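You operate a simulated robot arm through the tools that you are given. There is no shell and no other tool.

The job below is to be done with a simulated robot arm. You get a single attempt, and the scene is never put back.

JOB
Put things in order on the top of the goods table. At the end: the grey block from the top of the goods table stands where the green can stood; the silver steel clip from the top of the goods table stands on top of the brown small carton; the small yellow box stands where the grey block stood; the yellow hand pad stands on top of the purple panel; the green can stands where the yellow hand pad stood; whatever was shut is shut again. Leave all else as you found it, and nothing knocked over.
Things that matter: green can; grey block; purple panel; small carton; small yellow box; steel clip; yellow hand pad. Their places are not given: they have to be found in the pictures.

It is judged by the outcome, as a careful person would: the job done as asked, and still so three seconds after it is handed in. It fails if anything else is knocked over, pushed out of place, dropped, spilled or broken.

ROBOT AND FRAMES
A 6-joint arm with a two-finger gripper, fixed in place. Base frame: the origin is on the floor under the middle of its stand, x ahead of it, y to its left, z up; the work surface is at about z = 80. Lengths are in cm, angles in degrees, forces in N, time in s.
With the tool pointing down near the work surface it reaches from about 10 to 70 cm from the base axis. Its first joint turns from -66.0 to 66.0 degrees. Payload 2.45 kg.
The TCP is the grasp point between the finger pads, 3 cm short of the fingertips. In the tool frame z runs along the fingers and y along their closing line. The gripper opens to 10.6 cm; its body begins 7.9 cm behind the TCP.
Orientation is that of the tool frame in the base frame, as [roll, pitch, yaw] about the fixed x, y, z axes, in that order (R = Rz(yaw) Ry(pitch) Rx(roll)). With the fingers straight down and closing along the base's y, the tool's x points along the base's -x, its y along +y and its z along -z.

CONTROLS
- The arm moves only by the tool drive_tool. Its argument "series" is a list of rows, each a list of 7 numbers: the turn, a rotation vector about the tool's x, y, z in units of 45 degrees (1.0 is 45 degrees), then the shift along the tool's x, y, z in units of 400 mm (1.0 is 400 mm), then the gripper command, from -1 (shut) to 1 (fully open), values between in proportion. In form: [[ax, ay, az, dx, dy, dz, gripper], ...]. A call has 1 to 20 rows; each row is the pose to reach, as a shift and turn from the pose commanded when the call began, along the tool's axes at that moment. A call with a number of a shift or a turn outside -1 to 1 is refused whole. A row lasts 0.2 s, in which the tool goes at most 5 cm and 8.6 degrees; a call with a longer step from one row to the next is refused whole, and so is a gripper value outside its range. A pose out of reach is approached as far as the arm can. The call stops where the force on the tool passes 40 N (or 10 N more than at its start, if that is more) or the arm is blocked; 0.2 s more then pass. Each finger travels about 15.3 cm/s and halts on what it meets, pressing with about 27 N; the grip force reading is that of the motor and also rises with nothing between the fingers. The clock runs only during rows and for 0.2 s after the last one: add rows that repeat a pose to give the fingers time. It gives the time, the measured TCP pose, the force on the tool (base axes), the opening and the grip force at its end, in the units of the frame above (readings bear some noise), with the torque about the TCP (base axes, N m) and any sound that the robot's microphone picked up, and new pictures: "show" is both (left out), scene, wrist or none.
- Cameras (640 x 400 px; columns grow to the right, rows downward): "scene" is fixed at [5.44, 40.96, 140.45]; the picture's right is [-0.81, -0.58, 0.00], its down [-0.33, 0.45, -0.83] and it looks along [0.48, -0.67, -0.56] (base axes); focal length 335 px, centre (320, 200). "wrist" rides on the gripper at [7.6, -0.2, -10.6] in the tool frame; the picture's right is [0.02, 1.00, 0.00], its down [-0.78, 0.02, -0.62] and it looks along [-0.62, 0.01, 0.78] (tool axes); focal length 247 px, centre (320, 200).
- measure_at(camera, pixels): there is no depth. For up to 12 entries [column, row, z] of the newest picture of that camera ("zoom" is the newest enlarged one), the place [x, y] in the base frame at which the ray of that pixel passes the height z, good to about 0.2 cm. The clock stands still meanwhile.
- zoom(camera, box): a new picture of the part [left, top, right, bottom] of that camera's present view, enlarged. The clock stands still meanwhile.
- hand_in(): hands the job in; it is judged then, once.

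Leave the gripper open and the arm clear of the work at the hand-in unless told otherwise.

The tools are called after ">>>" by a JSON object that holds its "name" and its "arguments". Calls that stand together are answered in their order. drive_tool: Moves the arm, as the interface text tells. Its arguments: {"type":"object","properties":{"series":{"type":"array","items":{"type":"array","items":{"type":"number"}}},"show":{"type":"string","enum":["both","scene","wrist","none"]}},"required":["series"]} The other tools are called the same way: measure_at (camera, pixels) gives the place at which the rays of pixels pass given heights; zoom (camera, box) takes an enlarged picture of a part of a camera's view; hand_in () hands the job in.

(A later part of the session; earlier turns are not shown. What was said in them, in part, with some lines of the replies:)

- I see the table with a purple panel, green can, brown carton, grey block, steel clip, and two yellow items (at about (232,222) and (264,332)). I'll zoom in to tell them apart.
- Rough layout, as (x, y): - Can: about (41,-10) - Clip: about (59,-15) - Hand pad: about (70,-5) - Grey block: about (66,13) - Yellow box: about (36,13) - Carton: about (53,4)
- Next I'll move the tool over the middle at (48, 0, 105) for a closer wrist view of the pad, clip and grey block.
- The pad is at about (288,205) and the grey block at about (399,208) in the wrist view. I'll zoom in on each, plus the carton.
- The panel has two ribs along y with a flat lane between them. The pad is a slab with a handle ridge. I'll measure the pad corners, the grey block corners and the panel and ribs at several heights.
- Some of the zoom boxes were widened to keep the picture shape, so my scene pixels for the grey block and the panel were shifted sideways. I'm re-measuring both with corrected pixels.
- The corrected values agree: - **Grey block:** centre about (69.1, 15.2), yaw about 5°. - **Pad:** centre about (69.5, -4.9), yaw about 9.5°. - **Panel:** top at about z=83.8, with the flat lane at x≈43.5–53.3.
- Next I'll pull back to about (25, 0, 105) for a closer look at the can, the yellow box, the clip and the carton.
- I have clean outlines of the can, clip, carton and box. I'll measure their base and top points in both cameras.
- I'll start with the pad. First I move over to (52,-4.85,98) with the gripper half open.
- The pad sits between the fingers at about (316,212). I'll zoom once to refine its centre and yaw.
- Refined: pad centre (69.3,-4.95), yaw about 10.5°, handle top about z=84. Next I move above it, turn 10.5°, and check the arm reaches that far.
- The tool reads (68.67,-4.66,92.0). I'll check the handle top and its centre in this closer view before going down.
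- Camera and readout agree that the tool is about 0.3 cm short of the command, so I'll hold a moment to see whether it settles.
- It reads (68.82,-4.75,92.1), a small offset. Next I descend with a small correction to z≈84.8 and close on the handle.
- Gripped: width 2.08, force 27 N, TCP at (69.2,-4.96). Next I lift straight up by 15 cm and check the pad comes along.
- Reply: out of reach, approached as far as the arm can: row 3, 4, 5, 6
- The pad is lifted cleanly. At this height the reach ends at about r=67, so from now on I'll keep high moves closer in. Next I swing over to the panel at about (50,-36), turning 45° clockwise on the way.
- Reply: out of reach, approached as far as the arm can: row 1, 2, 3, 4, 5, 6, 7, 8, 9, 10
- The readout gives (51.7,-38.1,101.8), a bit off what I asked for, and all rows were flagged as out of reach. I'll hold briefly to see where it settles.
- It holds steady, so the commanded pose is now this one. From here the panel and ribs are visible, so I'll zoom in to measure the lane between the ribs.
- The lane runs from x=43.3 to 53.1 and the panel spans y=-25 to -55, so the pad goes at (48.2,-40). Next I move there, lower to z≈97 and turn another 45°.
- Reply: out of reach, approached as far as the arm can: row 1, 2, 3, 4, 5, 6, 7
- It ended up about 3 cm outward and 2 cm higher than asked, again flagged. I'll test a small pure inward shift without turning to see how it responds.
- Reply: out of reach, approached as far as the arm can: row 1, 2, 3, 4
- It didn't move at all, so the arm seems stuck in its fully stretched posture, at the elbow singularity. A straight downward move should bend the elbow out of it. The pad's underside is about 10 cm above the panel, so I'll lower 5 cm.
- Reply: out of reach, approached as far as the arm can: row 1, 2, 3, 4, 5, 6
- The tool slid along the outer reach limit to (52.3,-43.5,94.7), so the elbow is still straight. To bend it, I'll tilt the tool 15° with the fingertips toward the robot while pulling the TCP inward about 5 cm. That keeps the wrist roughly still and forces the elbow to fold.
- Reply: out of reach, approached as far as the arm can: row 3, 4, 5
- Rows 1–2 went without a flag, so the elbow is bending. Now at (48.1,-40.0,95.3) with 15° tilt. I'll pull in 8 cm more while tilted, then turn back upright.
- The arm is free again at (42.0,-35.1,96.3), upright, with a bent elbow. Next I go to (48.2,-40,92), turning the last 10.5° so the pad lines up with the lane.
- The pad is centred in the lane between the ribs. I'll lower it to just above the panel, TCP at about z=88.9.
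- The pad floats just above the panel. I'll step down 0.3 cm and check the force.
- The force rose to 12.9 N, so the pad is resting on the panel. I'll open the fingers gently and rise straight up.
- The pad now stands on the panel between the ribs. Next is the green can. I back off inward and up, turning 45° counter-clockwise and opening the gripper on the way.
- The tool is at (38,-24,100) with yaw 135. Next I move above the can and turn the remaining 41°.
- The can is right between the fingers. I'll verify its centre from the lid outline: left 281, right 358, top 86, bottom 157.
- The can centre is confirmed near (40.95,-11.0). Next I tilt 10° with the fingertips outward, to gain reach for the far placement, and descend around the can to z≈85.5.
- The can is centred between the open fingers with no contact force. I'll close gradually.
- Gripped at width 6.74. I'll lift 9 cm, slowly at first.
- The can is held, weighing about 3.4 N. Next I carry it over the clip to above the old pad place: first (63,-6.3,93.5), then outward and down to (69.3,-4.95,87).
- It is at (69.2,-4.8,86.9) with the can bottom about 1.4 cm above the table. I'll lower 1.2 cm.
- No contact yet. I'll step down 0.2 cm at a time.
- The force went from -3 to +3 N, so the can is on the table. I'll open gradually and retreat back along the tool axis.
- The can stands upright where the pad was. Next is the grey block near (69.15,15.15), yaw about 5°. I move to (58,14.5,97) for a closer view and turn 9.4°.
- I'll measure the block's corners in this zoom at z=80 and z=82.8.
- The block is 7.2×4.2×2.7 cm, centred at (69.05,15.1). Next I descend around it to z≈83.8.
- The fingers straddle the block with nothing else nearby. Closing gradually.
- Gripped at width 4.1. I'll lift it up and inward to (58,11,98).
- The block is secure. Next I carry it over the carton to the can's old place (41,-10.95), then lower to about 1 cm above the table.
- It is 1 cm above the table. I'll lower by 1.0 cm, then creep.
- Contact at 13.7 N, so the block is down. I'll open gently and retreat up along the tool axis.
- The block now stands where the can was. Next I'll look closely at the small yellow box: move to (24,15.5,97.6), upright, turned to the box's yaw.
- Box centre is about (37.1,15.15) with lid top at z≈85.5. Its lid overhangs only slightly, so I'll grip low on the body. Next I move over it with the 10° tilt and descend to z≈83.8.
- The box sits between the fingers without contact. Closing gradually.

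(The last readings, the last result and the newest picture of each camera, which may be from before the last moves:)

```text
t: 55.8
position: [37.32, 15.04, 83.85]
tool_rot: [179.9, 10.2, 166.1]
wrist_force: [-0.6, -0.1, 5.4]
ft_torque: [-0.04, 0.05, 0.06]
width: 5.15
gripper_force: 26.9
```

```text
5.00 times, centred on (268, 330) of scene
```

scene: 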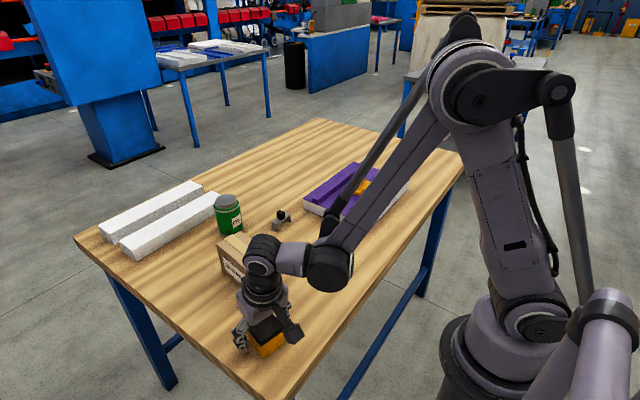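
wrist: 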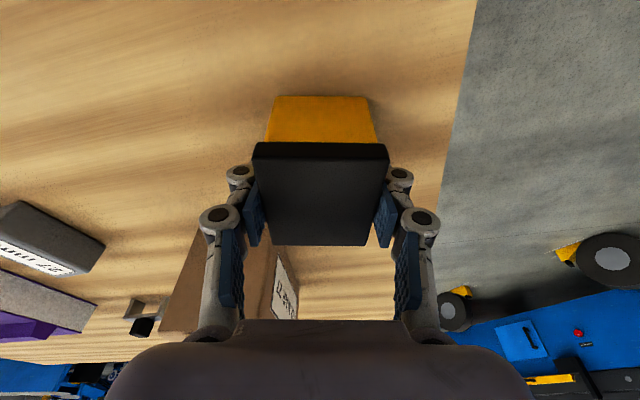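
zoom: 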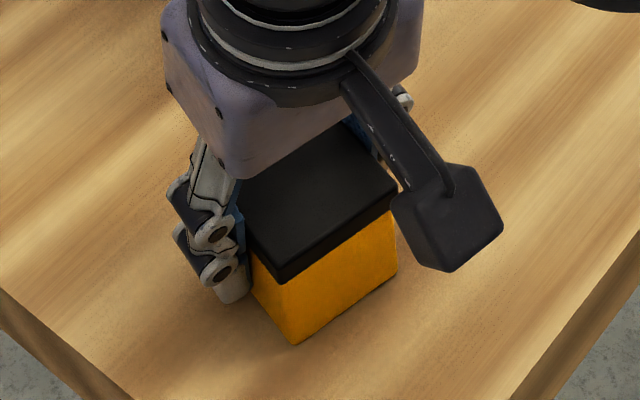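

Width 5.15. As a test I'll lift only 1 cm and check that lid and body come up together.

>>> {"name": "drive_tool", "arguments": {"series": [[0, 0, 0, -0.0015, 0, -0.008, -1], [0, 0, 0, -0.003, 0, -0.016, -1], [0, 0, 0, -0.0044, 0, -0.0246, -1], [0, 0, 0, -0.0044, 0, -0.0246, -1]], "show": "wrist"}}

>>> {"name": "zoom", "arguments": {"camera": "scene", "box": [220, 290, 316, 370]}}

```text
t: 56.8
position: [37.12, 15.11, 84.85]
tool_rot: [179.9, 10.1, 166.0]
wrist_force: [-0.1, 0.1, -1.4]
ft_torque: [-0.01, 0.03, -0.01]
width: 5.15
gripper_force: 27.3
```

wrist: 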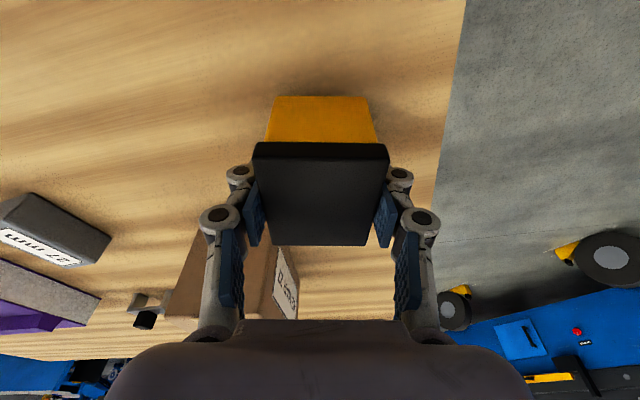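

```text
5.00 times, centred on (268, 330) of scene
```

zoom: 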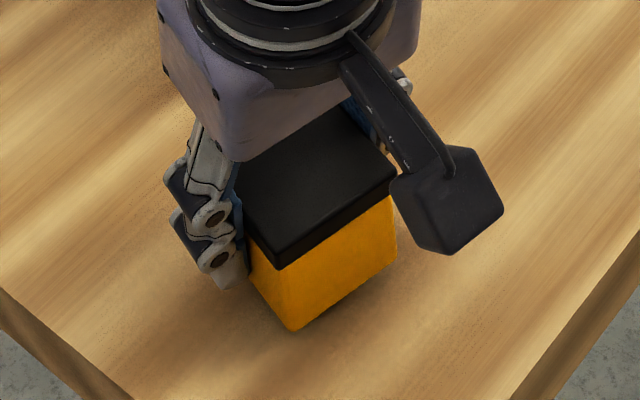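

The whole box came up together: its bottom edge rose and the lid is unchanged. Next I lift to z≈97 and carry it out to (60,14.9), turning 18.5°.

>>> {"name": "drive_tool", "arguments": {"series": [[0, 0, 0, -0.0178, 0, -0.1, -1], [0, 0, 0, -0.0357, 0, -0.2, -1], [0, 0, 0, -0.0535, 0, -0.3003, -1], [-0.0144, 0, -0.0809, -0.1632, 0.0263, -0.2807, -1], [-0.0288, 0, -0.1619, -0.2729, 0.0526, -0.2612, -1], [-0.0433, 0, -0.2428, -0.3827, 0.0788, -0.2416, -1], [-0.0577, 0, -0.3238, -0.4924, 0.1051, -0.2221, -1], [-0.0721, 0, -0.4047, -0.6021, 0.1314, -0.2025, -1], [-0.0721, 0, -0.4047, -0.6021, 0.1314, -0.2025, -1]], "show": "both"}}

```text
t: 58.8
position: [59.87, 14.66, 97.22]
tool_rot: [179.9, 10.1, -175.4]
wrist_force: [-0.9, 0.1, -1.8]
ft_torque: [0.02, -0.01, 0.0]
width: 5.14
gripper_force: 27.2
```

scene: 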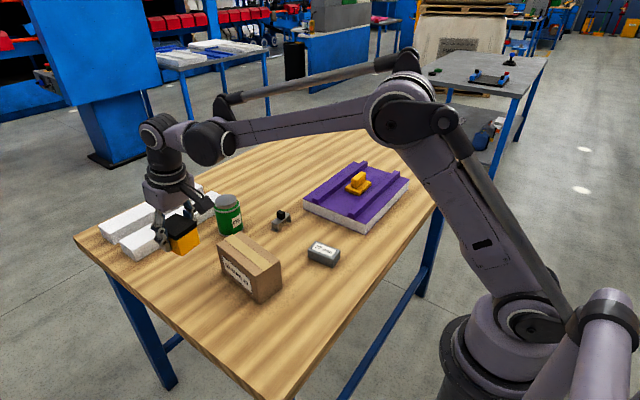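
wrist: 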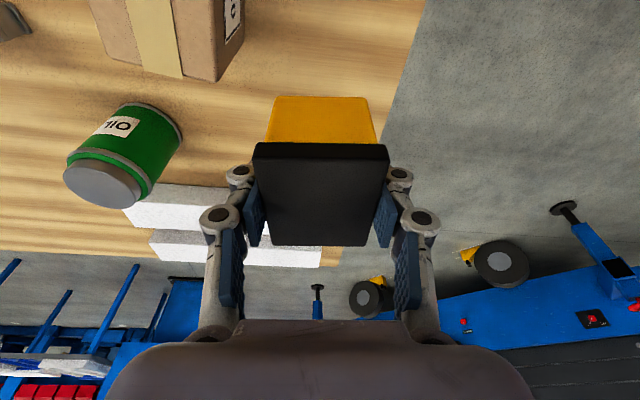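

It is at (59.9,14.7,97.2). Next I go outward and down to just above the grey block's old place, TCP (69.05,15.1,85.2).

>>> {"name": "drive_tool", "arguments": {"series": [[0, 0, 0, -0.0445, -0.0031, 0.0587, -1], [0, 0, 0, -0.089, -0.0062, 0.1174, -1], [0, 0, 0, -0.1334, -0.0093, 0.1761, -1], [0, 0, 0, -0.152, -0.011, 0.253, -1], [0, 0, 0, -0.1707, -0.0132, 0.33, -1], [0, 0, 0, -0.1707, -0.0132, 0.33, -1]], "show": "both"}}

>>> {"name": "zoom", "arguments": {"camera": "scene", "box": [120, 210, 216, 290]}}

```text
t: 60.2
position: [68.96, 14.75, 85.21]
tool_rot: [179.9, 10.0, -175.5]
wrist_force: [-0.9, -0.3, -1.4]
ft_torque: [-0.01, 0.03, -0.01]
width: 5.17
gripper_force: 27.7
```

scene: 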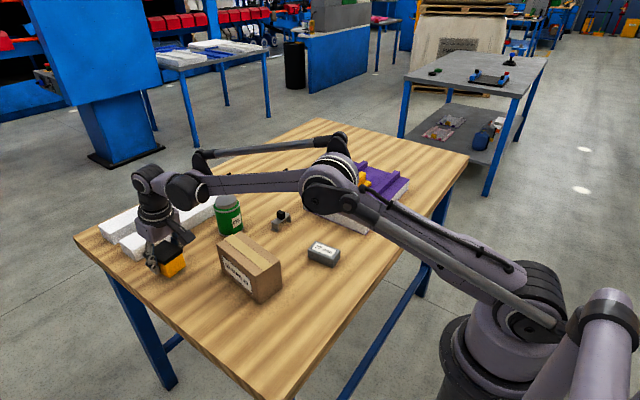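
wrist: 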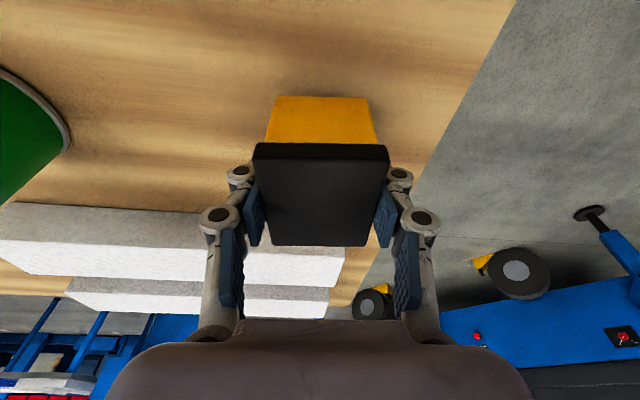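

```text
5.00 times, centred on (168, 250) of scene
```

zoom: 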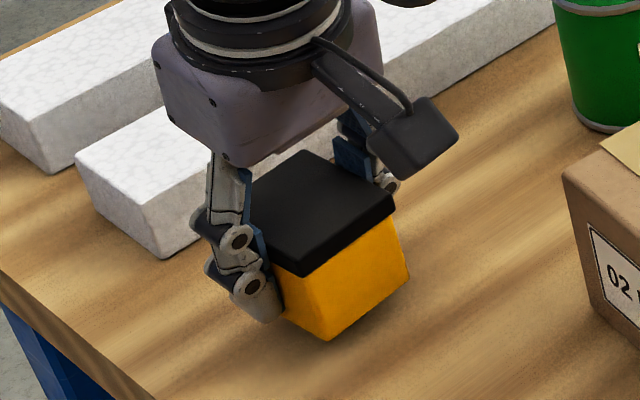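

Position reads (68.96,14.75,85.2), so I'll nudge y by +0.3 and lower 1.2 cm.

>>> {"name": "drive_tool", "arguments": {"series": [[0, 0, 0, 0.001, 0.0074, 0.01, -1], [0, 0, 0, 0.0022, 0.0074, 0.02, -1], [0, 0, 0, 0.0034, 0.0074, 0.0299, -1], [0, 0, 0, 0.0034, 0.0074, 0.0299, -1]], "show": "none"}}

```text
t: 61.2
position: [69.09, 15.18, 84.01]
tool_rot: [179.8, 10.2, -175.6]
wrist_force: [0.3, 0.5, -0.2]
ft_torque: [0.03, -0.01, -0.01]
width: 5.15
gripper_force: 26.9
```

>>> {"name": "drive_tool", "arguments": {"series": [[0, 0, 0, 0.0006, 0, 0.0035, -1], [0, 0, 0, 0.0006, 0, 0.0035, -1]], "show": "none"}}

```text
t: 61.8
position: [69.15, 15.32, 83.77]
tool_rot: [179.9, 10.1, -175.6]
wrist_force: [0.2, -0.1, -0.5]
ft_torque: [-0.02, 0.02, -0.02]
width: 5.14
gripper_force: 26.9
```

>>> {"name": "drive_tool", "arguments": {"series": [[0, 0, 0, 0.0005, 0, 0.003, -1], [0, 0, 0, 0.0005, 0, 0.003, -1]], "show": "none"}}

>>> {"name": "zoom", "arguments": {"camera": "scene", "box": [120, 210, 216, 290]}}

```text
t: 62.4
position: [69.16, 15.25, 83.88]
tool_rot: [179.9, 10.1, -175.6]
wrist_force: [3.2, 0.2, 10.0]
ft_torque: [-0.02, 0.18, 0.02]
width: 5.14
gripper_force: 27.2
```

```text
5.00 times, centred on (168, 250) of scene
```

zoom: 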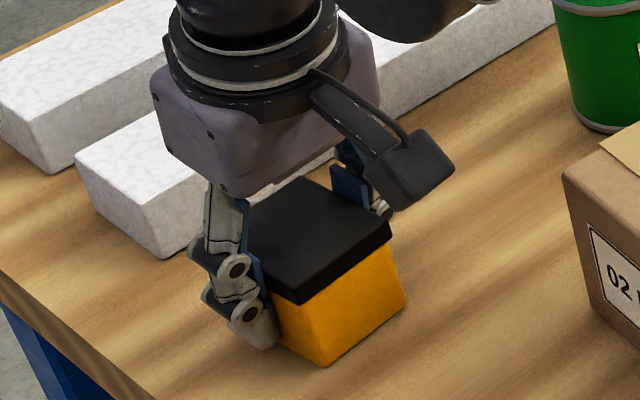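

Contact at 10 N, so the box is down. I'll open gently and back off along the tool axis.

>>> {"name": "drive_tool", "arguments": {"series": [[0, 0, 0, 0, 0, 0, 0.05], [0, 0, 0, 0, 0, 0, 0.2], [0, 0, 0, 0, 0, 0, 0.4], [0, 0, 0, 0, 0, -0.03, 0.4], [0, 0, 0, 0, 0, -0.1, 0.4], [0, 0, 0, 0, 0, -0.2, 0.4], [0, 0, 0, 0, 0, -0.28, 0.4], [0, 0, 0, 0, 0, -0.28, 0.4]], "show": "both"}}

>>> {"name": "zoom", "arguments": {"camera": "scene", "box": [120, 210, 216, 290]}}

```text
t: 64.2
position: [66.95, 15.22, 95.01]
tool_rot: [180.0, 10.0, -175.6]
wrist_force: [0.9, 0.1, 0.0]
ft_torque: [-0.02, -0.01, 0.01]
width: 7.42
gripper_force: 0.1
```

scene: 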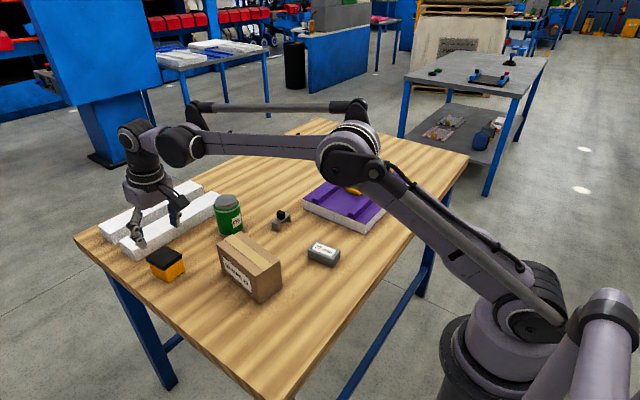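
wrist: 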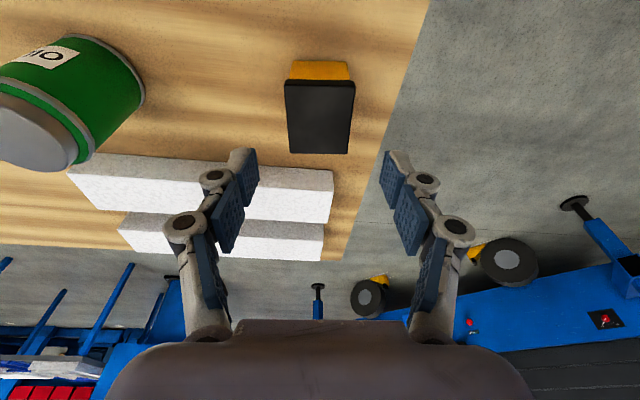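

```text
5.00 times, centred on (168, 250) of scene
```

zoom: 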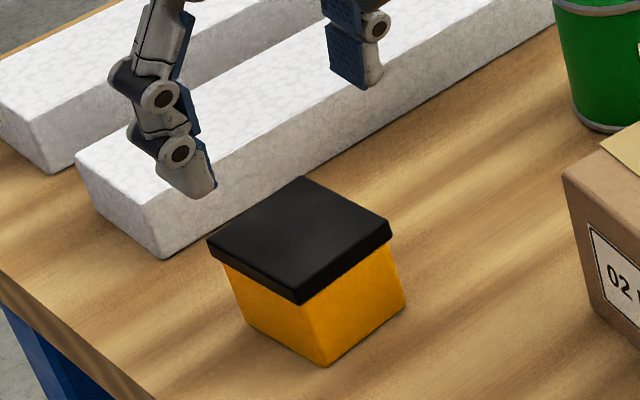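

The box stands shut in the block's old spot. I'll zoom in to verify its position and that the lid sits square.

>>> {"name": "zoom", "arguments": {"camera": "wrist", "box": [270, 45, 370, 165]}}

>>> {"name": "zoom", "arguments": {"camera": "scene", "box": [136, 235, 200, 285]}}

```text
3.33 times, centred on (320, 105) of wrist
```

zoom: 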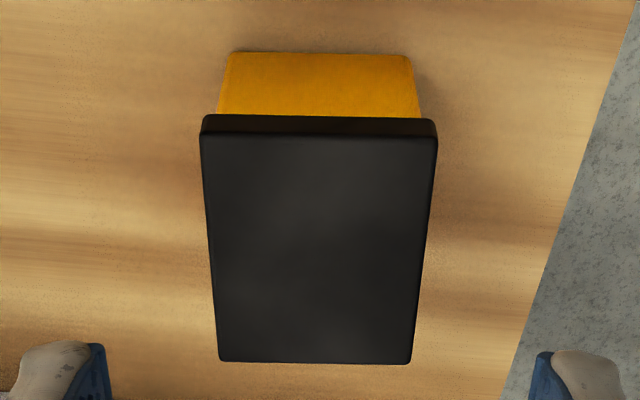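

```text
8.00 times, centred on (168, 260) of scene
```

zoom: 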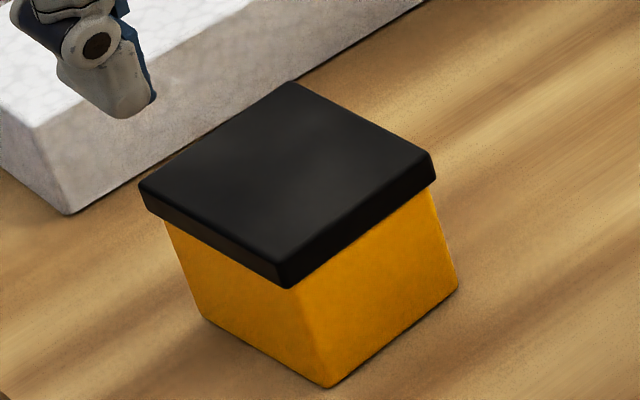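

>>> {"name": "measure_at", "arguments": {"camera": "zoom", "pixels": [[325, 388, 80], [458, 290, 80], [203, 318, 80], [290, 82, 85.5], [140, 185, 85.5], [290, 265, 85.5], [436, 155, 85.5]]}}

>>> {"name": "zoom", "arguments": {"camera": "scene", "box": [248, 195, 344, 270]}}

```text
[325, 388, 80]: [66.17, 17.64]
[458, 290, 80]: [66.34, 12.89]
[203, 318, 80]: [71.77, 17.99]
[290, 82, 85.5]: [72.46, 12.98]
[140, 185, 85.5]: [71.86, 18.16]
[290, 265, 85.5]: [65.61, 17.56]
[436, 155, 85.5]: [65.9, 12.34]
```

```text
5.33 times, centred on (296, 232) of scene
```

zoom: 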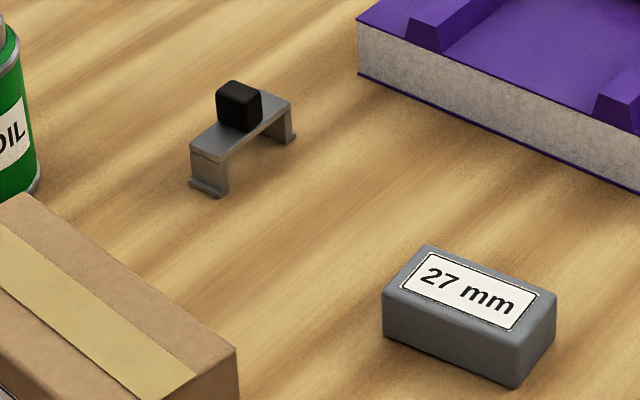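

The box is at about (69.0,15.3), within 0.2 cm of the block's old place. Now the steel clip: I move to (46,-14.8,99), upright, for a close view.

>>> {"name": "drive_tool", "arguments": {"series": [[0, 0, 0, 0.0696, -0.0882, -0.0254, 0.2], [0, 0, 0, 0.1391, -0.1764, -0.0508, 0.0], [0.0015, 0.037, 0.016, 0.2087, -0.2646, -0.0762, -0.1], [0.003, 0.074, 0.0325, 0.2783, -0.3528, -0.1017, -0.1], [0.0043, 0.111, 0.049, 0.3478, -0.441, -0.1271, -0.1], [0.0057, 0.148, 0.065, 0.4174, -0.5291, -0.1525, -0.1], [0.007, 0.185, 0.081, 0.487, -0.6173, -0.1779, -0.1], [0.0085, 0.222, 0.0975, 0.5565, -0.7055, -0.2033, -0.1], [0.0085, 0.222, 0.0975, 0.5565, -0.7055, -0.2033, -0.1]], "show": "both"}}

>>> {"name": "zoom", "arguments": {"camera": "wrist", "box": [272, 130, 368, 190]}}

```text
t: 66.2
position: [45.95, -14.94, 98.85]
tool_rot: [179.9, 0.1, -179.8]
wrist_force: [-0.7, 0.2, 0.4]
ft_torque: [0.0, 0.0, -0.01]
width: 4.74
gripper_force: 0.1
```

scene: 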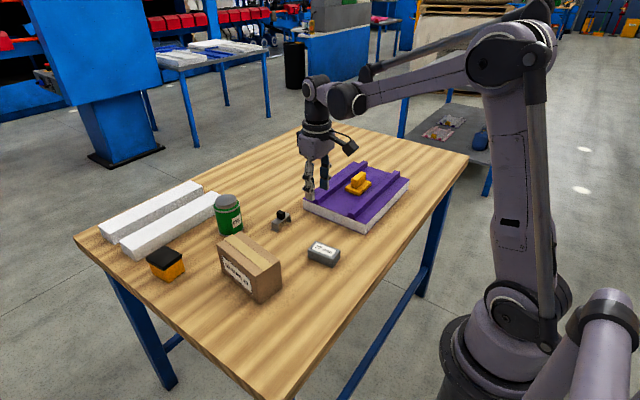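
wrist: 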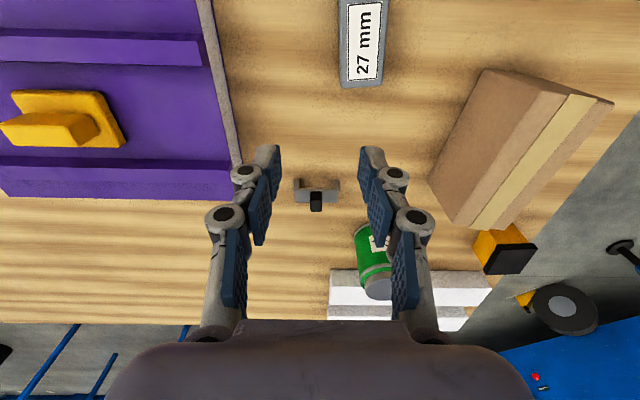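

```text
6.67 times, centred on (320, 160) of wrist
```

zoom: 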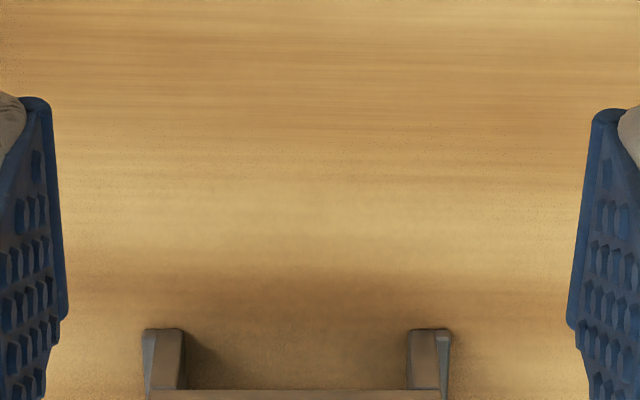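

>>> {"name": "zoom", "arguments": {"camera": "wrist", "box": [277, 170, 357, 220]}}

>>> {"name": "zoom", "arguments": {"camera": "scene", "box": [262, 200, 302, 240]}}

```text
8.00 times, centred on (317, 195) of wrist
```

zoom: 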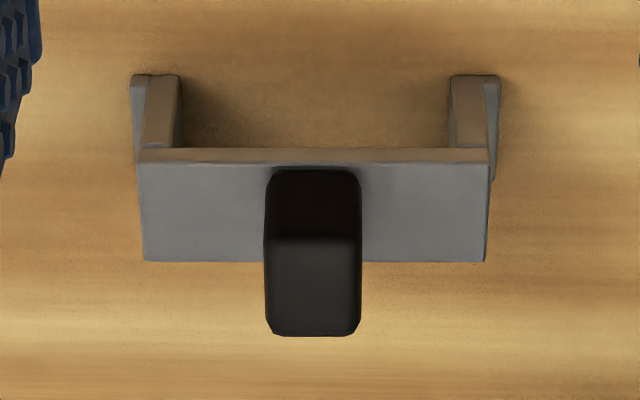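

```text
10.00 times, centred on (282, 220) of scene
```

zoom: 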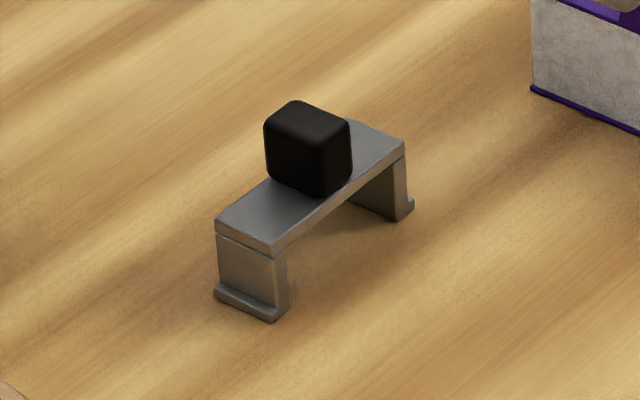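

The clip's plate is about 6 cm long and 2 cm wide with a black knob in the middle. I'll measure its corners in both views.

>>> {"name": "measure_at", "arguments": {"camera": "wrist", "pixels": [[294.25, 190.4, 82.8], [338, 190.4, 82.8], [295.1, 202.5, 82.8], [337.5, 202.5, 82.8], [293.5, 179.75, 80], [339.5, 179.75, 80], [310.4, 200, 84.6], [322, 200, 84.6], [310.75, 211.6, 84.6], [321.6, 211.6, 84.6], [310.6, 191.5, 82.8], [322, 191.5, 82.8]]}}

>>> {"name": "measure_at", "arguments": {"camera": "scene", "pixels": [[271.7, 222.2, 82.8], [277.2, 225, 82.8], [290.5, 214.5, 82.8], [279.7, 210.2, 84.6], [276.5, 212.2, 84.6], [285, 212.5, 84.6], [281.8, 214.5, 84.6], [277.5, 232, 80], [271.7, 229.5, 80], [291.2, 220.8, 80], [281.8, 219.5, 82.8], [276.5, 217.5, 82.8]]}}

```text
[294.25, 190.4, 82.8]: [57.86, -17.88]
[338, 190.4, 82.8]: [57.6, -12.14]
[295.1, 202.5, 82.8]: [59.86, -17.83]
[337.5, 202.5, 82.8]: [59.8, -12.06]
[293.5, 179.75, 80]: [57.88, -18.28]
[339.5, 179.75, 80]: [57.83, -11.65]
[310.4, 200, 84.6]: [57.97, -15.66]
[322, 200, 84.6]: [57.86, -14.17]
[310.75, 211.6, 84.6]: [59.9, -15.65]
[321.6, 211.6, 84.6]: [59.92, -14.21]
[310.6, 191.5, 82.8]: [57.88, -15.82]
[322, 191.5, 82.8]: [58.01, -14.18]
```

```text
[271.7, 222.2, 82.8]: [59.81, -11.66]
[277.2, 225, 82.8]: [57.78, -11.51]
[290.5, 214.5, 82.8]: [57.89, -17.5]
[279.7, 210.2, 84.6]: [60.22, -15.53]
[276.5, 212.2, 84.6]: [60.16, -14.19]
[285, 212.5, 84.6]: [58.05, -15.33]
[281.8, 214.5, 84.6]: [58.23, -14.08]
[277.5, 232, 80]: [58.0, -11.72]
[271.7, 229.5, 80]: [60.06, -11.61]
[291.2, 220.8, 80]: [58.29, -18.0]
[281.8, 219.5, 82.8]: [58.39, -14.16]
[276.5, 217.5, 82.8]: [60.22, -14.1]
```

Clip centre is (58.85,-14.93), axis along y, plate 2 cm wide in x. I'll grip across x, so the tool turns to yaw 90 in two steps while approaching.

>>> {"name": "drive_tool", "arguments": {"series": [[0, 0, 0.167, -0.025, 0, 0.004, -0.1], [0, 0, 0.333, -0.05, 0, 0.008, -0.1], [0, 0, 0.5, -0.075, 0, 0.012, -0.1], [0, 0, 0.667, -0.1, 0, 0.017, -0.1], [0, 0, 0.833, -0.125, 0, 0.021, -0.1], [0, 0, 1.0, -0.15, 0, 0.025, -0.1], [0, 0, 1.0, -0.15, 0, 0.025, -0.1]], "show": "none"}}

```text
t: 67.8
position: [52.12, -14.62, 97.9]
tool_rot: [179.9, -0.1, 135.1]
wrist_force: [0.4, -1.0, 0.2]
ft_torque: [-0.02, 0.02, -0.03]
width: 4.77
gripper_force: 0.1
```

>>> {"name": "drive_tool", "arguments": {"series": [[0, 0, 0.164, -0.0204, 0.02, 0.0246, -0.1], [0, 0, 0.328, -0.0408, 0.04, 0.0492, -0.1], [0, 0, 0.492, -0.0613, 0.06, 0.0738, -0.1], [0, 0, 0.657, -0.0817, 0.08, 0.0983, -0.1], [0, 0, 0.821, -0.1021, 0.1, 0.1229, -0.1], [0, 0, 0.985, -0.1225, 0.1197, 0.1475, -0.1], [0, 0, 0.985, -0.1225, 0.1197, 0.1475, -0.1], [0, 0, 0.985, -0.1225, 0.1197, 0.1475, -0.1]], "show": "both"}}

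>>> {"name": "zoom", "arguments": {"camera": "wrist", "box": [256, 60, 384, 180]}}

```text
t: 69.6
position: [58.99, -14.92, 91.91]
tool_rot: [179.9, -0.1, 90.9]
wrist_force: [-0.2, 0.1, 0.0]
ft_torque: [0.0, -0.02, 0.0]
width: 4.76
gripper_force: 0.1
```

scene: 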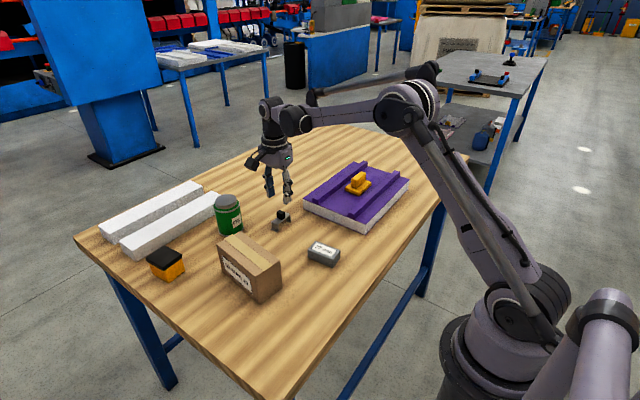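
wrist: 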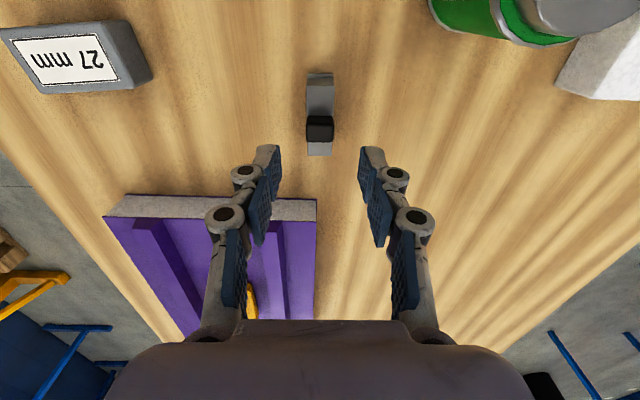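

```text
3.33 times, centred on (320, 120) of wrist
```

zoom: 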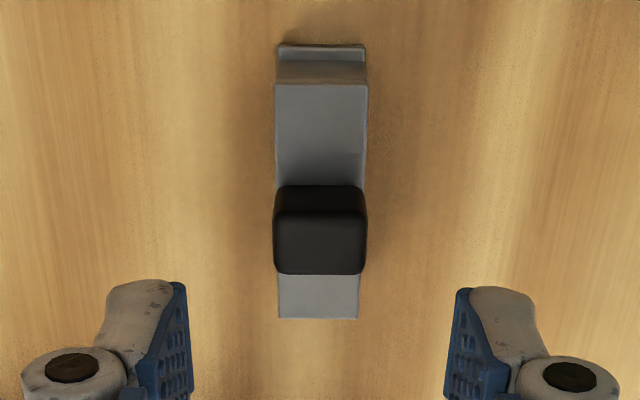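

The clip is centred between the fingers. I'll descend straight to z≈84.2.

>>> {"name": "drive_tool", "arguments": {"series": [[0, 0, 0, 0, 0, 0.07, -0.1], [0, 0, 0, 0, 0, 0.13, -0.1], [0, 0, 0, 0, 0, 0.175, -0.1], [0, 0, 0, 0, 0, 0.195, -0.1], [0, 0, 0, 0, 0, 0.195, -0.1]], "show": "wrist"}}

>>> {"name": "zoom", "arguments": {"camera": "scene", "box": [248, 190, 328, 240]}}

```text
t: 70.8
position: [58.9, -14.83, 84.11]
tool_rot: [179.9, -0.1, 90.9]
wrist_force: [0.1, 0.9, 1.1]
ft_torque: [0.0, 0.0, 0.01]
width: 4.8
gripper_force: 0.0
```

wrist: 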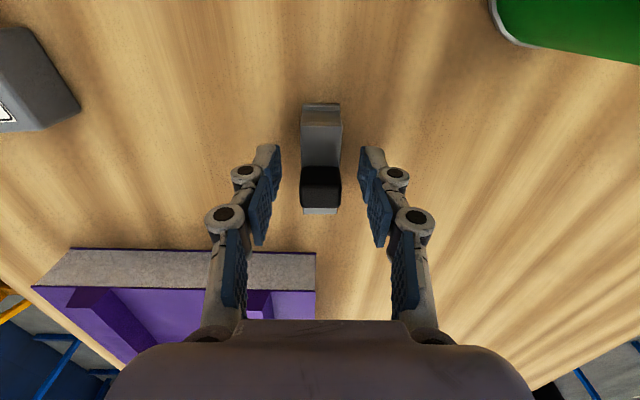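

```text
8.00 times, centred on (288, 215) of scene
```

zoom: 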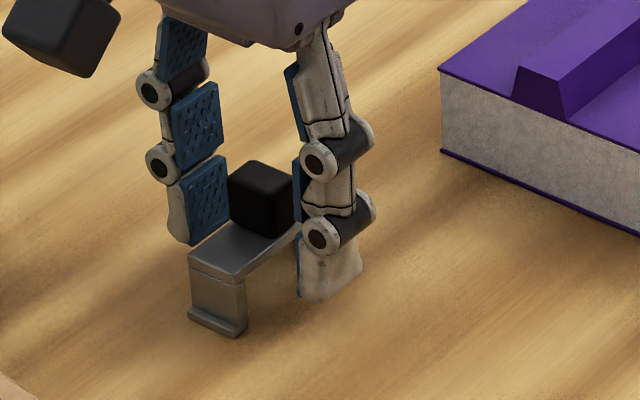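

The fingers straddle the plate and knob. Closing gradually.

>>> {"name": "drive_tool", "arguments": {"series": [[0, 0, 0, 0, 0, 0, -0.35], [0, 0, 0, 0, 0, 0, -0.5], [0, 0, 0, 0, 0, 0, -0.6], [0, 0, 0, 0, 0, 0, -0.8], [0, 0, 0, 0, 0, 0, -1], [0, 0, 0, 0, 0, 0, -1]], "show": "wrist"}}

>>> {"name": "zoom", "arguments": {"camera": "scene", "box": [248, 190, 328, 240]}}

```text
t: 72.2
position: [58.82, -14.97, 83.98]
tool_rot: [179.9, -0.1, 90.9]
wrist_force: [0.8, 0.1, 0.3]
ft_torque: [0.03, 0.0, 0.02]
width: 2.08
gripper_force: 26.9
```

wrist: 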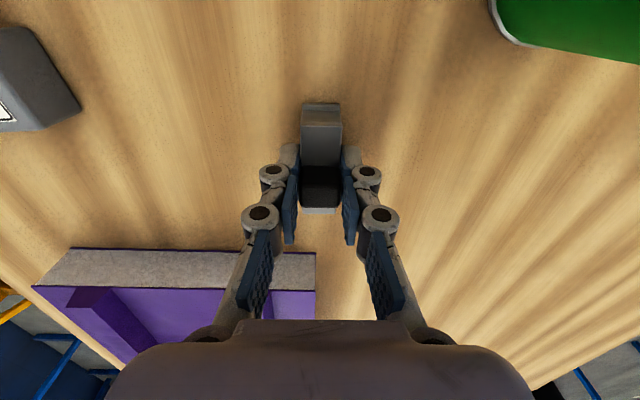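

```text
8.00 times, centred on (288, 215) of scene
```

zoom: 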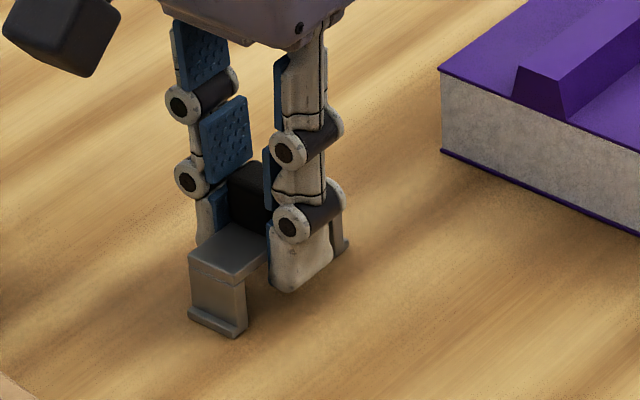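

Gripped at width 2.08. I'll lift 14 cm, slowly at first.

>>> {"name": "drive_tool", "arguments": {"series": [[0, 0, 0, 0, 0, -0.012, -1], [0, 0, 0, 0, 0, -0.05, -1], [0, 0, 0, 0, 0, -0.13, -1], [0, 0, 0, 0, 0, -0.21, -1], [0, 0, 0, 0, 0, -0.29, -1], [0, 0, 0, 0, 0, -0.35, -1], [0, 0, 0, 0, 0, -0.35, -1]], "show": "both"}}

```text
t: 73.8
position: [58.99, -14.96, 98.2]
tool_rot: [-180.0, -0.1, 90.8]
wrist_force: [-0.3, -0.3, -1.5]
ft_torque: [-0.03, 0.02, -0.01]
width: 2.08
gripper_force: 27.2
```

scene: 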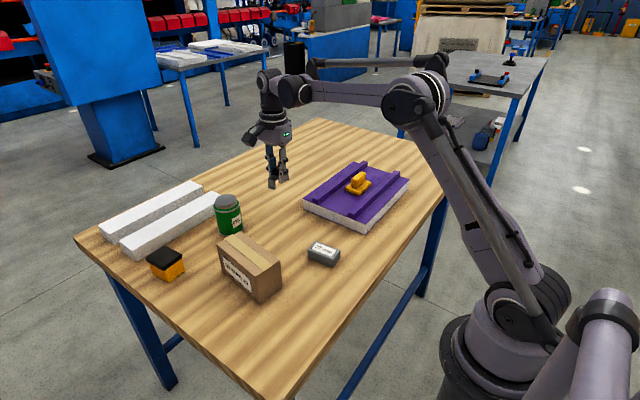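
wrist: 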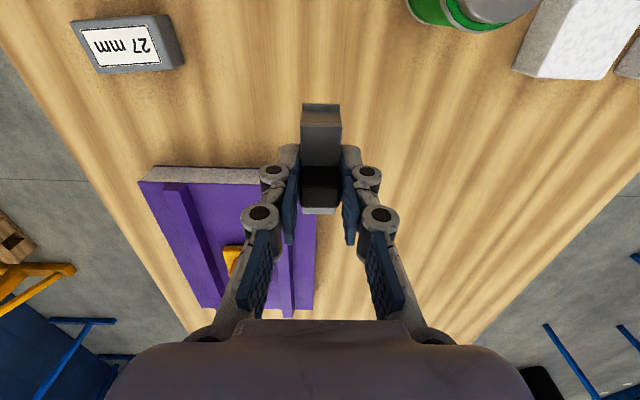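

The clip is held. Next I swing towards the carton: first 45° of turn while moving to (52,-5,99).

>>> {"name": "drive_tool", "arguments": {"series": [[0, 0, -0.167, 0.0421, -0.0285, -0.003, -1], [0, 0, -0.333, 0.0842, -0.057, -0.007, -1], [0, 0, -0.5, 0.1264, -0.0856, -0.01, -1], [0, 0, -0.667, 0.1685, -0.1141, -0.013, -1], [0, 0, -0.833, 0.2106, -0.1426, -0.017, -1], [0, 0, -1.0, 0.2527, -0.1711, -0.02, -1], [0, 0, -1.0, 0.2527, -0.1711, -0.02, -1]], "show": "none"}}

```text
t: 75.4
position: [51.83, -4.95, 99.03]
tool_rot: [179.8, 0.0, 136.0]
wrist_force: [0.0, 0.1, -1.2]
ft_torque: [-0.03, -0.01, -0.01]
width: 2.06
gripper_force: 27.1
```

Now the remaining 37.5° of turn and the move to directly above the carton centre (51,5.2).

>>> {"name": "drive_tool", "arguments": {"series": [[0, 0, -0.167, 0.0384, 0.0333, 0, -1], [0, 0, -0.333, 0.0768, 0.0667, 0, -1], [0, 0, -0.5, 0.1151, 0.1, 0, -1], [0, 0, -0.667, 0.1535, 0.1334, 0, -1], [0, 0, -0.833, 0.1919, 0.1667, 0, -1], [0, 0, -0.833, 0.1919, 0.1667, 0, -1], [0, 0, -0.833, 0.1919, 0.1667, 0, -1]], "show": "both"}}

>>> {"name": "zoom", "arguments": {"camera": "scene", "box": [192, 200, 312, 290]}}

```text
t: 77.0
position: [51.18, 5.24, 99.0]
tool_rot: [179.9, 0.0, 173.3]
wrist_force: [0.2, -0.6, -0.2]
ft_torque: [0.0, 0.0, 0.0]
width: 2.05
gripper_force: 27.4
```

scene: 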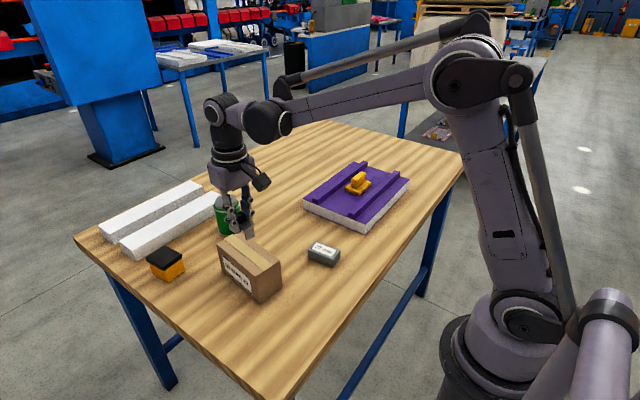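
wrist: 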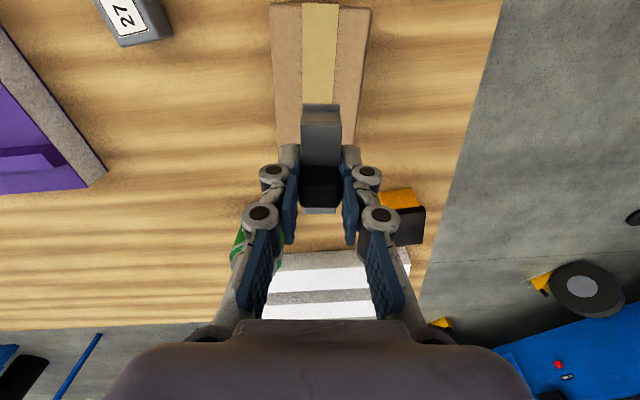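

```text
4.44 times, centred on (252, 245) of scene
```

zoom: 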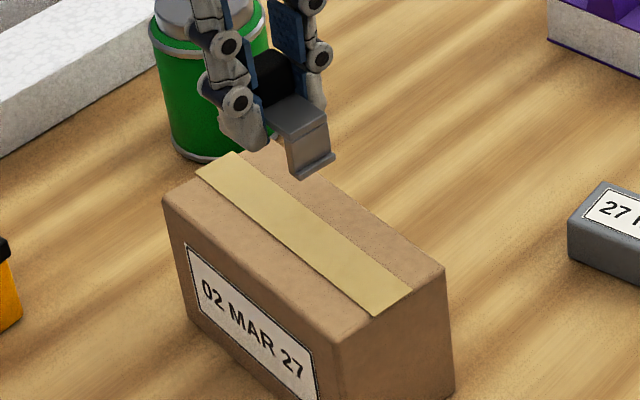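

The clip is lined up over the tape. I'll lower to about 0.6 cm above the carton top.

>>> {"name": "drive_tool", "arguments": {"series": [[0, 0, 0, 0, 0, 0.06, -1], [0, 0, 0, 0, 0, 0.11, -1], [0, 0, 0, 0, 0, 0.135, -1], [0, 0, 0, 0, 0, 0.135, -1]], "show": "wrist"}}

>>> {"name": "zoom", "arguments": {"camera": "scene", "box": [192, 200, 312, 290]}}

```text
t: 78.0
position: [51.27, 5.25, 93.49]
tool_rot: [180.0, 0.1, 173.2]
wrist_force: [-0.4, 0.1, -0.2]
ft_torque: [0.0, -0.02, -0.02]
width: 2.04
gripper_force: 27.3
```

wrist: 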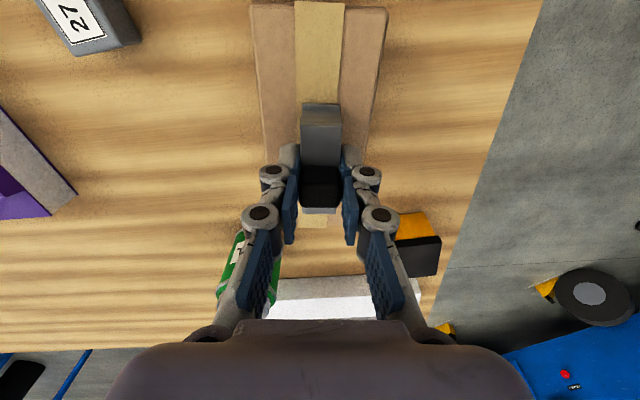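

```text
4.44 times, centred on (252, 245) of scene
```

zoom: 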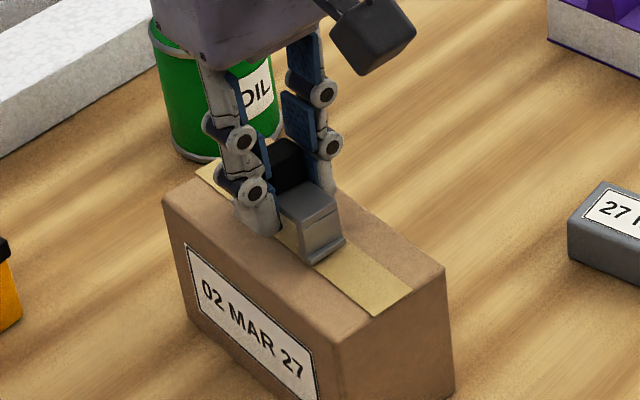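

It is just above the tape. I'll creep down in small steps.

>>> {"name": "drive_tool", "arguments": {"series": [[0, 0, 0, 0, 0, 0.004, -1], [0, 0, 0, 0, 0, 0.0075, -1], [0, 0, 0, 0, 0, 0.0075, -1]], "show": "none"}}

```text
t: 78.8
position: [51.13, 5.37, 93.3]
tool_rot: [180.0, 0.1, 173.3]
wrist_force: [-0.1, -0.3, -0.5]
ft_torque: [0.0, -0.05, 0.03]
width: 2.06
gripper_force: 27.0
```

>>> {"name": "drive_tool", "arguments": {"series": [[0, 0, 0, 0, 0, 0.004, -1], [0, 0, 0, 0, 0, 0.004, -1]], "show": "none"}}

```text
t: 79.4
position: [51.17, 5.32, 93.19]
tool_rot: [179.9, 0.1, 173.4]
wrist_force: [1.1, 0.6, 0.1]
ft_torque: [0.0, 0.0, 0.0]
width: 2.05
gripper_force: 27.2
```

>>> {"name": "drive_tool", "arguments": {"series": [[0, 0, 0, 0, 0, 0.003, -1], [0, 0, 0, 0, 0, 0.003, -1]], "show": "none"}}

>>> {"name": "zoom", "arguments": {"camera": "scene", "box": [220, 220, 300, 270]}}

```text
t: 80.0
position: [51.11, 5.33, 93.04]
tool_rot: [179.9, 0.1, 173.3]
wrist_force: [0.8, 1.8, 17.5]
ft_torque: [0.08, 0.17, -0.03]
width: 2.06
gripper_force: 26.9
```

```text
8.00 times, centred on (260, 245) of scene
```

zoom: 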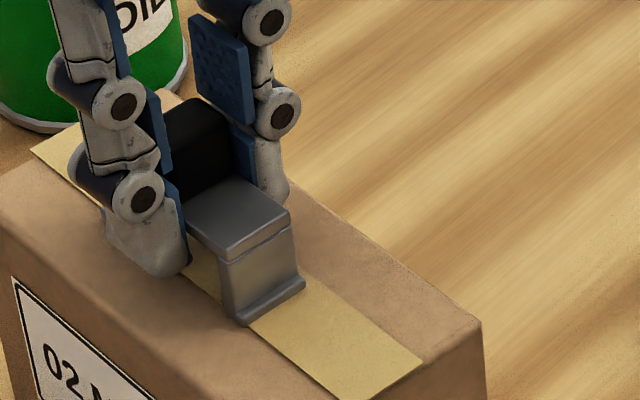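

Contact at 17.5 N, so the clip is seated on the carton. I'll ease up a hair, open the fingers and rise straight up.

>>> {"name": "drive_tool", "arguments": {"series": [[0, 0, 0, 0, 0, -0.0015, -1], [0, 0, 0, 0, 0, -0.0015, -0.5], [0, 0, 0, 0, 0, -0.0015, -0.3], [0, 0, 0, 0, 0, -0.0015, -0.15], [0, 0, 0, 0, 0, -0.02, -0.15], [0, 0, 0, 0, 0, -0.07, -0.15], [0, 0, 0, 0, 0, -0.14, -0.15], [0, 0, 0, 0, 0, -0.2, -0.15], [0, 0, 0, 0, 0, -0.2, -0.15]], "show": "both"}}

>>> {"name": "zoom", "arguments": {"camera": "scene", "box": [200, 215, 312, 305]}}

```text
t: 82.0
position: [50.99, 5.17, 101.12]
tool_rot: [179.9, 0.1, 173.3]
wrist_force: [-0.5, 0.1, 0.0]
ft_torque: [0.05, 0.01, -0.05]
width: 4.55
gripper_force: 0.0
```

scene: 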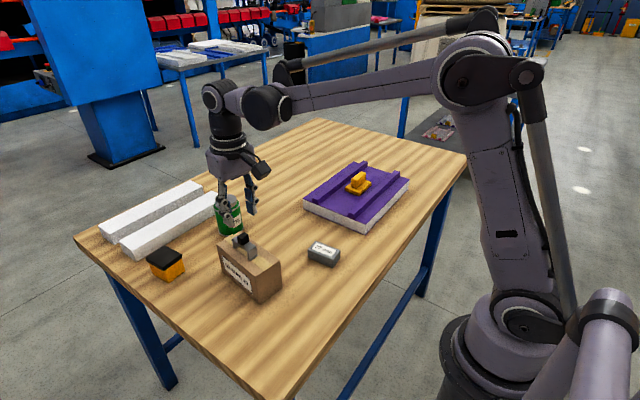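
wrist: 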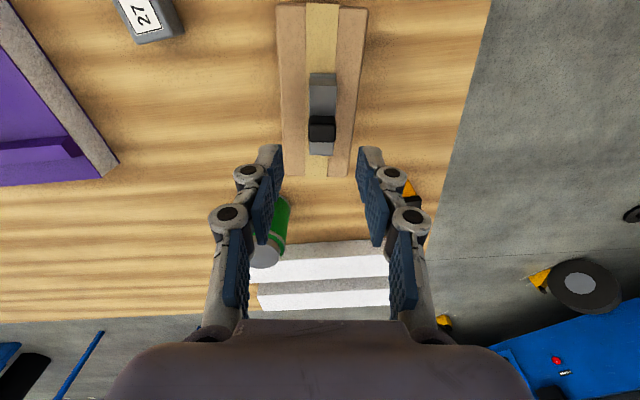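

```text
4.44 times, centred on (256, 260) of scene
```

zoom: 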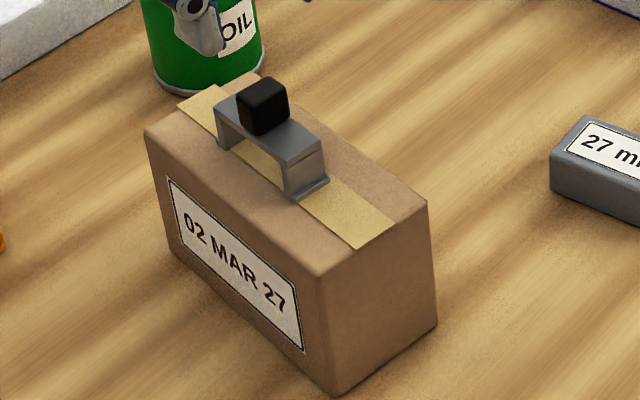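

The clip stands squarely on the carton and the carton hasn't moved. I'll move the arm clear, back to its starting place, with the gripper fully open, and inspect everything.

>>> {"name": "drive_tool", "arguments": {"series": [[0, 0, 0, 0.02, -0.02, -0.1, 0], [0, 0, -0.02, 0.08, -0.07, -0.18, 0.3], [0, 0, -0.05, 0.15, -0.13, -0.25, 0.6], [0, 0, -0.08, 0.22, -0.2, -0.32, 1], [0, 0, -0.11, 0.3, -0.27, -0.38, 1], [0, 0, -0.149, 0.3646, -0.3248, -0.445, 1], [0, 0, -0.149, 0.3646, -0.3248, -0.445, 1]], "show": "both"}}

>>> {"name": "zoom", "arguments": {"camera": "scene", "box": [60, 160, 300, 310]}}

>>> {"name": "zoom", "arguments": {"camera": "scene", "box": [270, 150, 420, 275]}}

>>> {"name": "zoom", "arguments": {"camera": "wrist", "box": [250, 50, 450, 250]}}

```text
t: 83.6
position: [34.99, -6.22, 118.9]
tool_rot: [179.9, 0.1, -180.0]
wrist_force: [-1.2, 0.7, -0.6]
ft_torque: [0.01, 0.01, 0.03]
width: 10.59
gripper_force: 0.0
```

scene: 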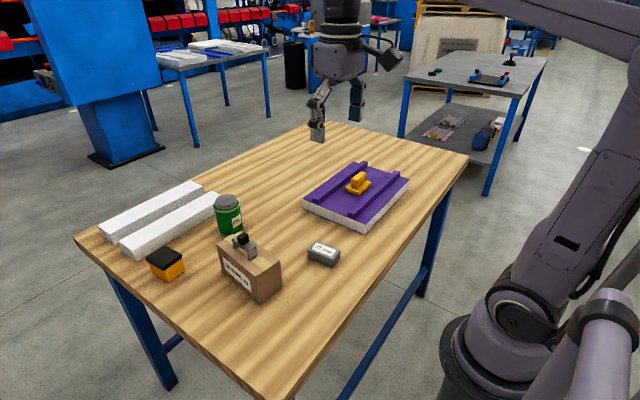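
wrist: 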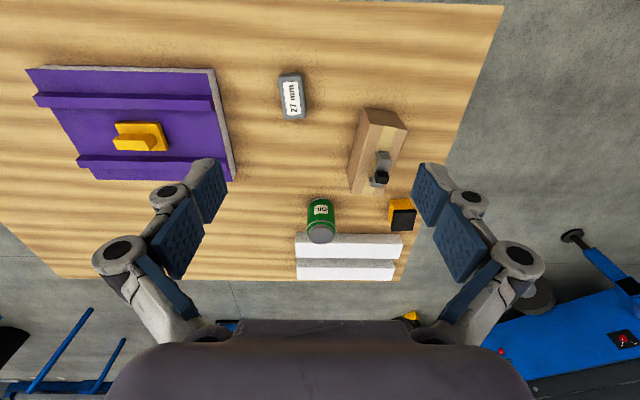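

```text
2.67 times, centred on (180, 235) of scene
```

zoom: 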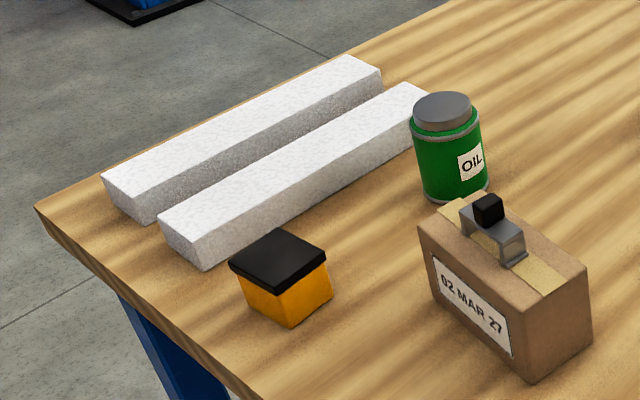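

```text
3.20 times, centred on (345, 212) of scene
```

zoom: 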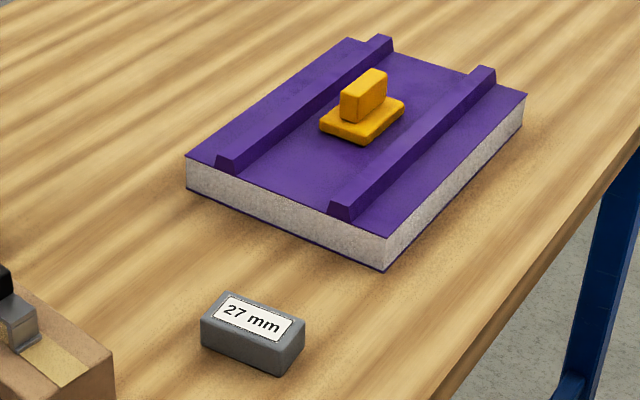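

```text
2.00 times, centred on (350, 150) of wrist
```

zoom: 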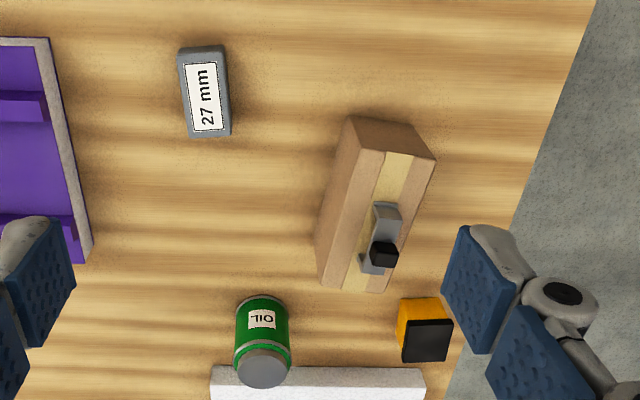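

Everything stands upright. As a last check I'll measure where the grey block and the can ended up.

>>> {"name": "measure_at", "arguments": {"camera": "scene", "pixels": [[314.4, 240.75, 82.7], [340.3, 248.9, 82.7], [332.5, 258.9, 82.7], [308.1, 249.5, 82.7], [332.5, 266.7, 80], [308.4, 256.7, 80]]}}

>>> {"name": "zoom", "arguments": {"camera": "scene", "box": [190, 185, 270, 245]}}

>>> {"name": "measure_at", "arguments": {"camera": "wrist", "pixels": [[320, 234.5, 90.2], [320, 198, 80], [308, 205, 80], [334, 205, 80], [295, 258, 80], [403, 258, 80]]}}

```text
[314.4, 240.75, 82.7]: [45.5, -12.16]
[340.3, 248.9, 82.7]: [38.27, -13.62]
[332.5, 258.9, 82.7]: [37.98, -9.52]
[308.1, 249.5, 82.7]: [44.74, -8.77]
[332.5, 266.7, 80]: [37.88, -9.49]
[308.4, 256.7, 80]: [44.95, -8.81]
```

```text
6.67 times, centred on (230, 215) of scene
```

zoom: 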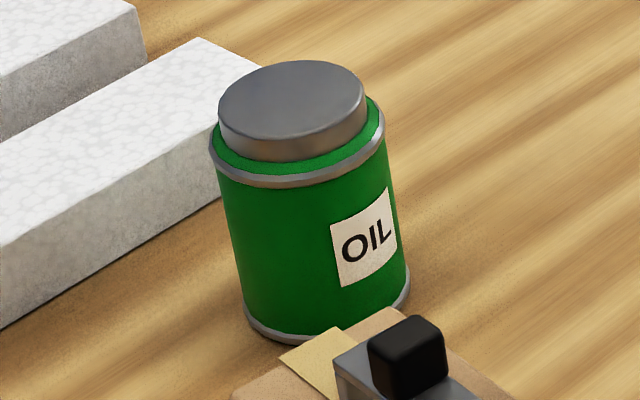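

```text
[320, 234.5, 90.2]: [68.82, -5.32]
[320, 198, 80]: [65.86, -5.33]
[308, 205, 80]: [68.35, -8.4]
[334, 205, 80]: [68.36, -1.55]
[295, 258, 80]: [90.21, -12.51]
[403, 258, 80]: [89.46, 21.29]
```

Final check:
- **Can:** about (69.2,-5.1), on the pad's old place.
- **Grey block:** about (41.4,-11.1), on the can's old place.
- **Yellow box:** about (69.0,15.3), on the block's old place, lid shut.
- **Pad:** on the purple panel.
- **Clip:** on the carton.
- **White bars and carton:** unmoved.

The arm is clear with the gripper open, so I'm handing in.

>>> {"name": "hand_in", "arguments": {}}

```text
The job is handed in.
```

The job is handed in. In the last pictures everything stood upright and in its asked-for place, with nothing else disturbed. The result of the judging isn't shown to me.

| Item | Where it stands now | How close to the asked-for spot |
|---|---|---|
| Yellow hand pad | On the purple panel, between the two ribs | Centred on the panel |
| Green can | Where the hand pad stood | Within about 0.2 cm |
| Grey block | Where the green can stood | Within about 0.4 cm |
| Small yellow box | Where the grey block stood, lid still shut | Within about 0.2 cm |
| Steel clip | On top of the brown carton, lengthwise over the tape | Centred on the carton |

- **Turned items:** the pad and the clip were each turned roughly a quarter turn. This lined the pad up with the lane between the ribs and kept the clip's feet fully on the carton.
- **Arm snag:** while carrying the pad, the arm locked at full stretch for a moment. I freed it by tilting the tool; nothing was touched or dropped.

The carton and the white bars did not move. The arm is back at its starting place with the gripper open.
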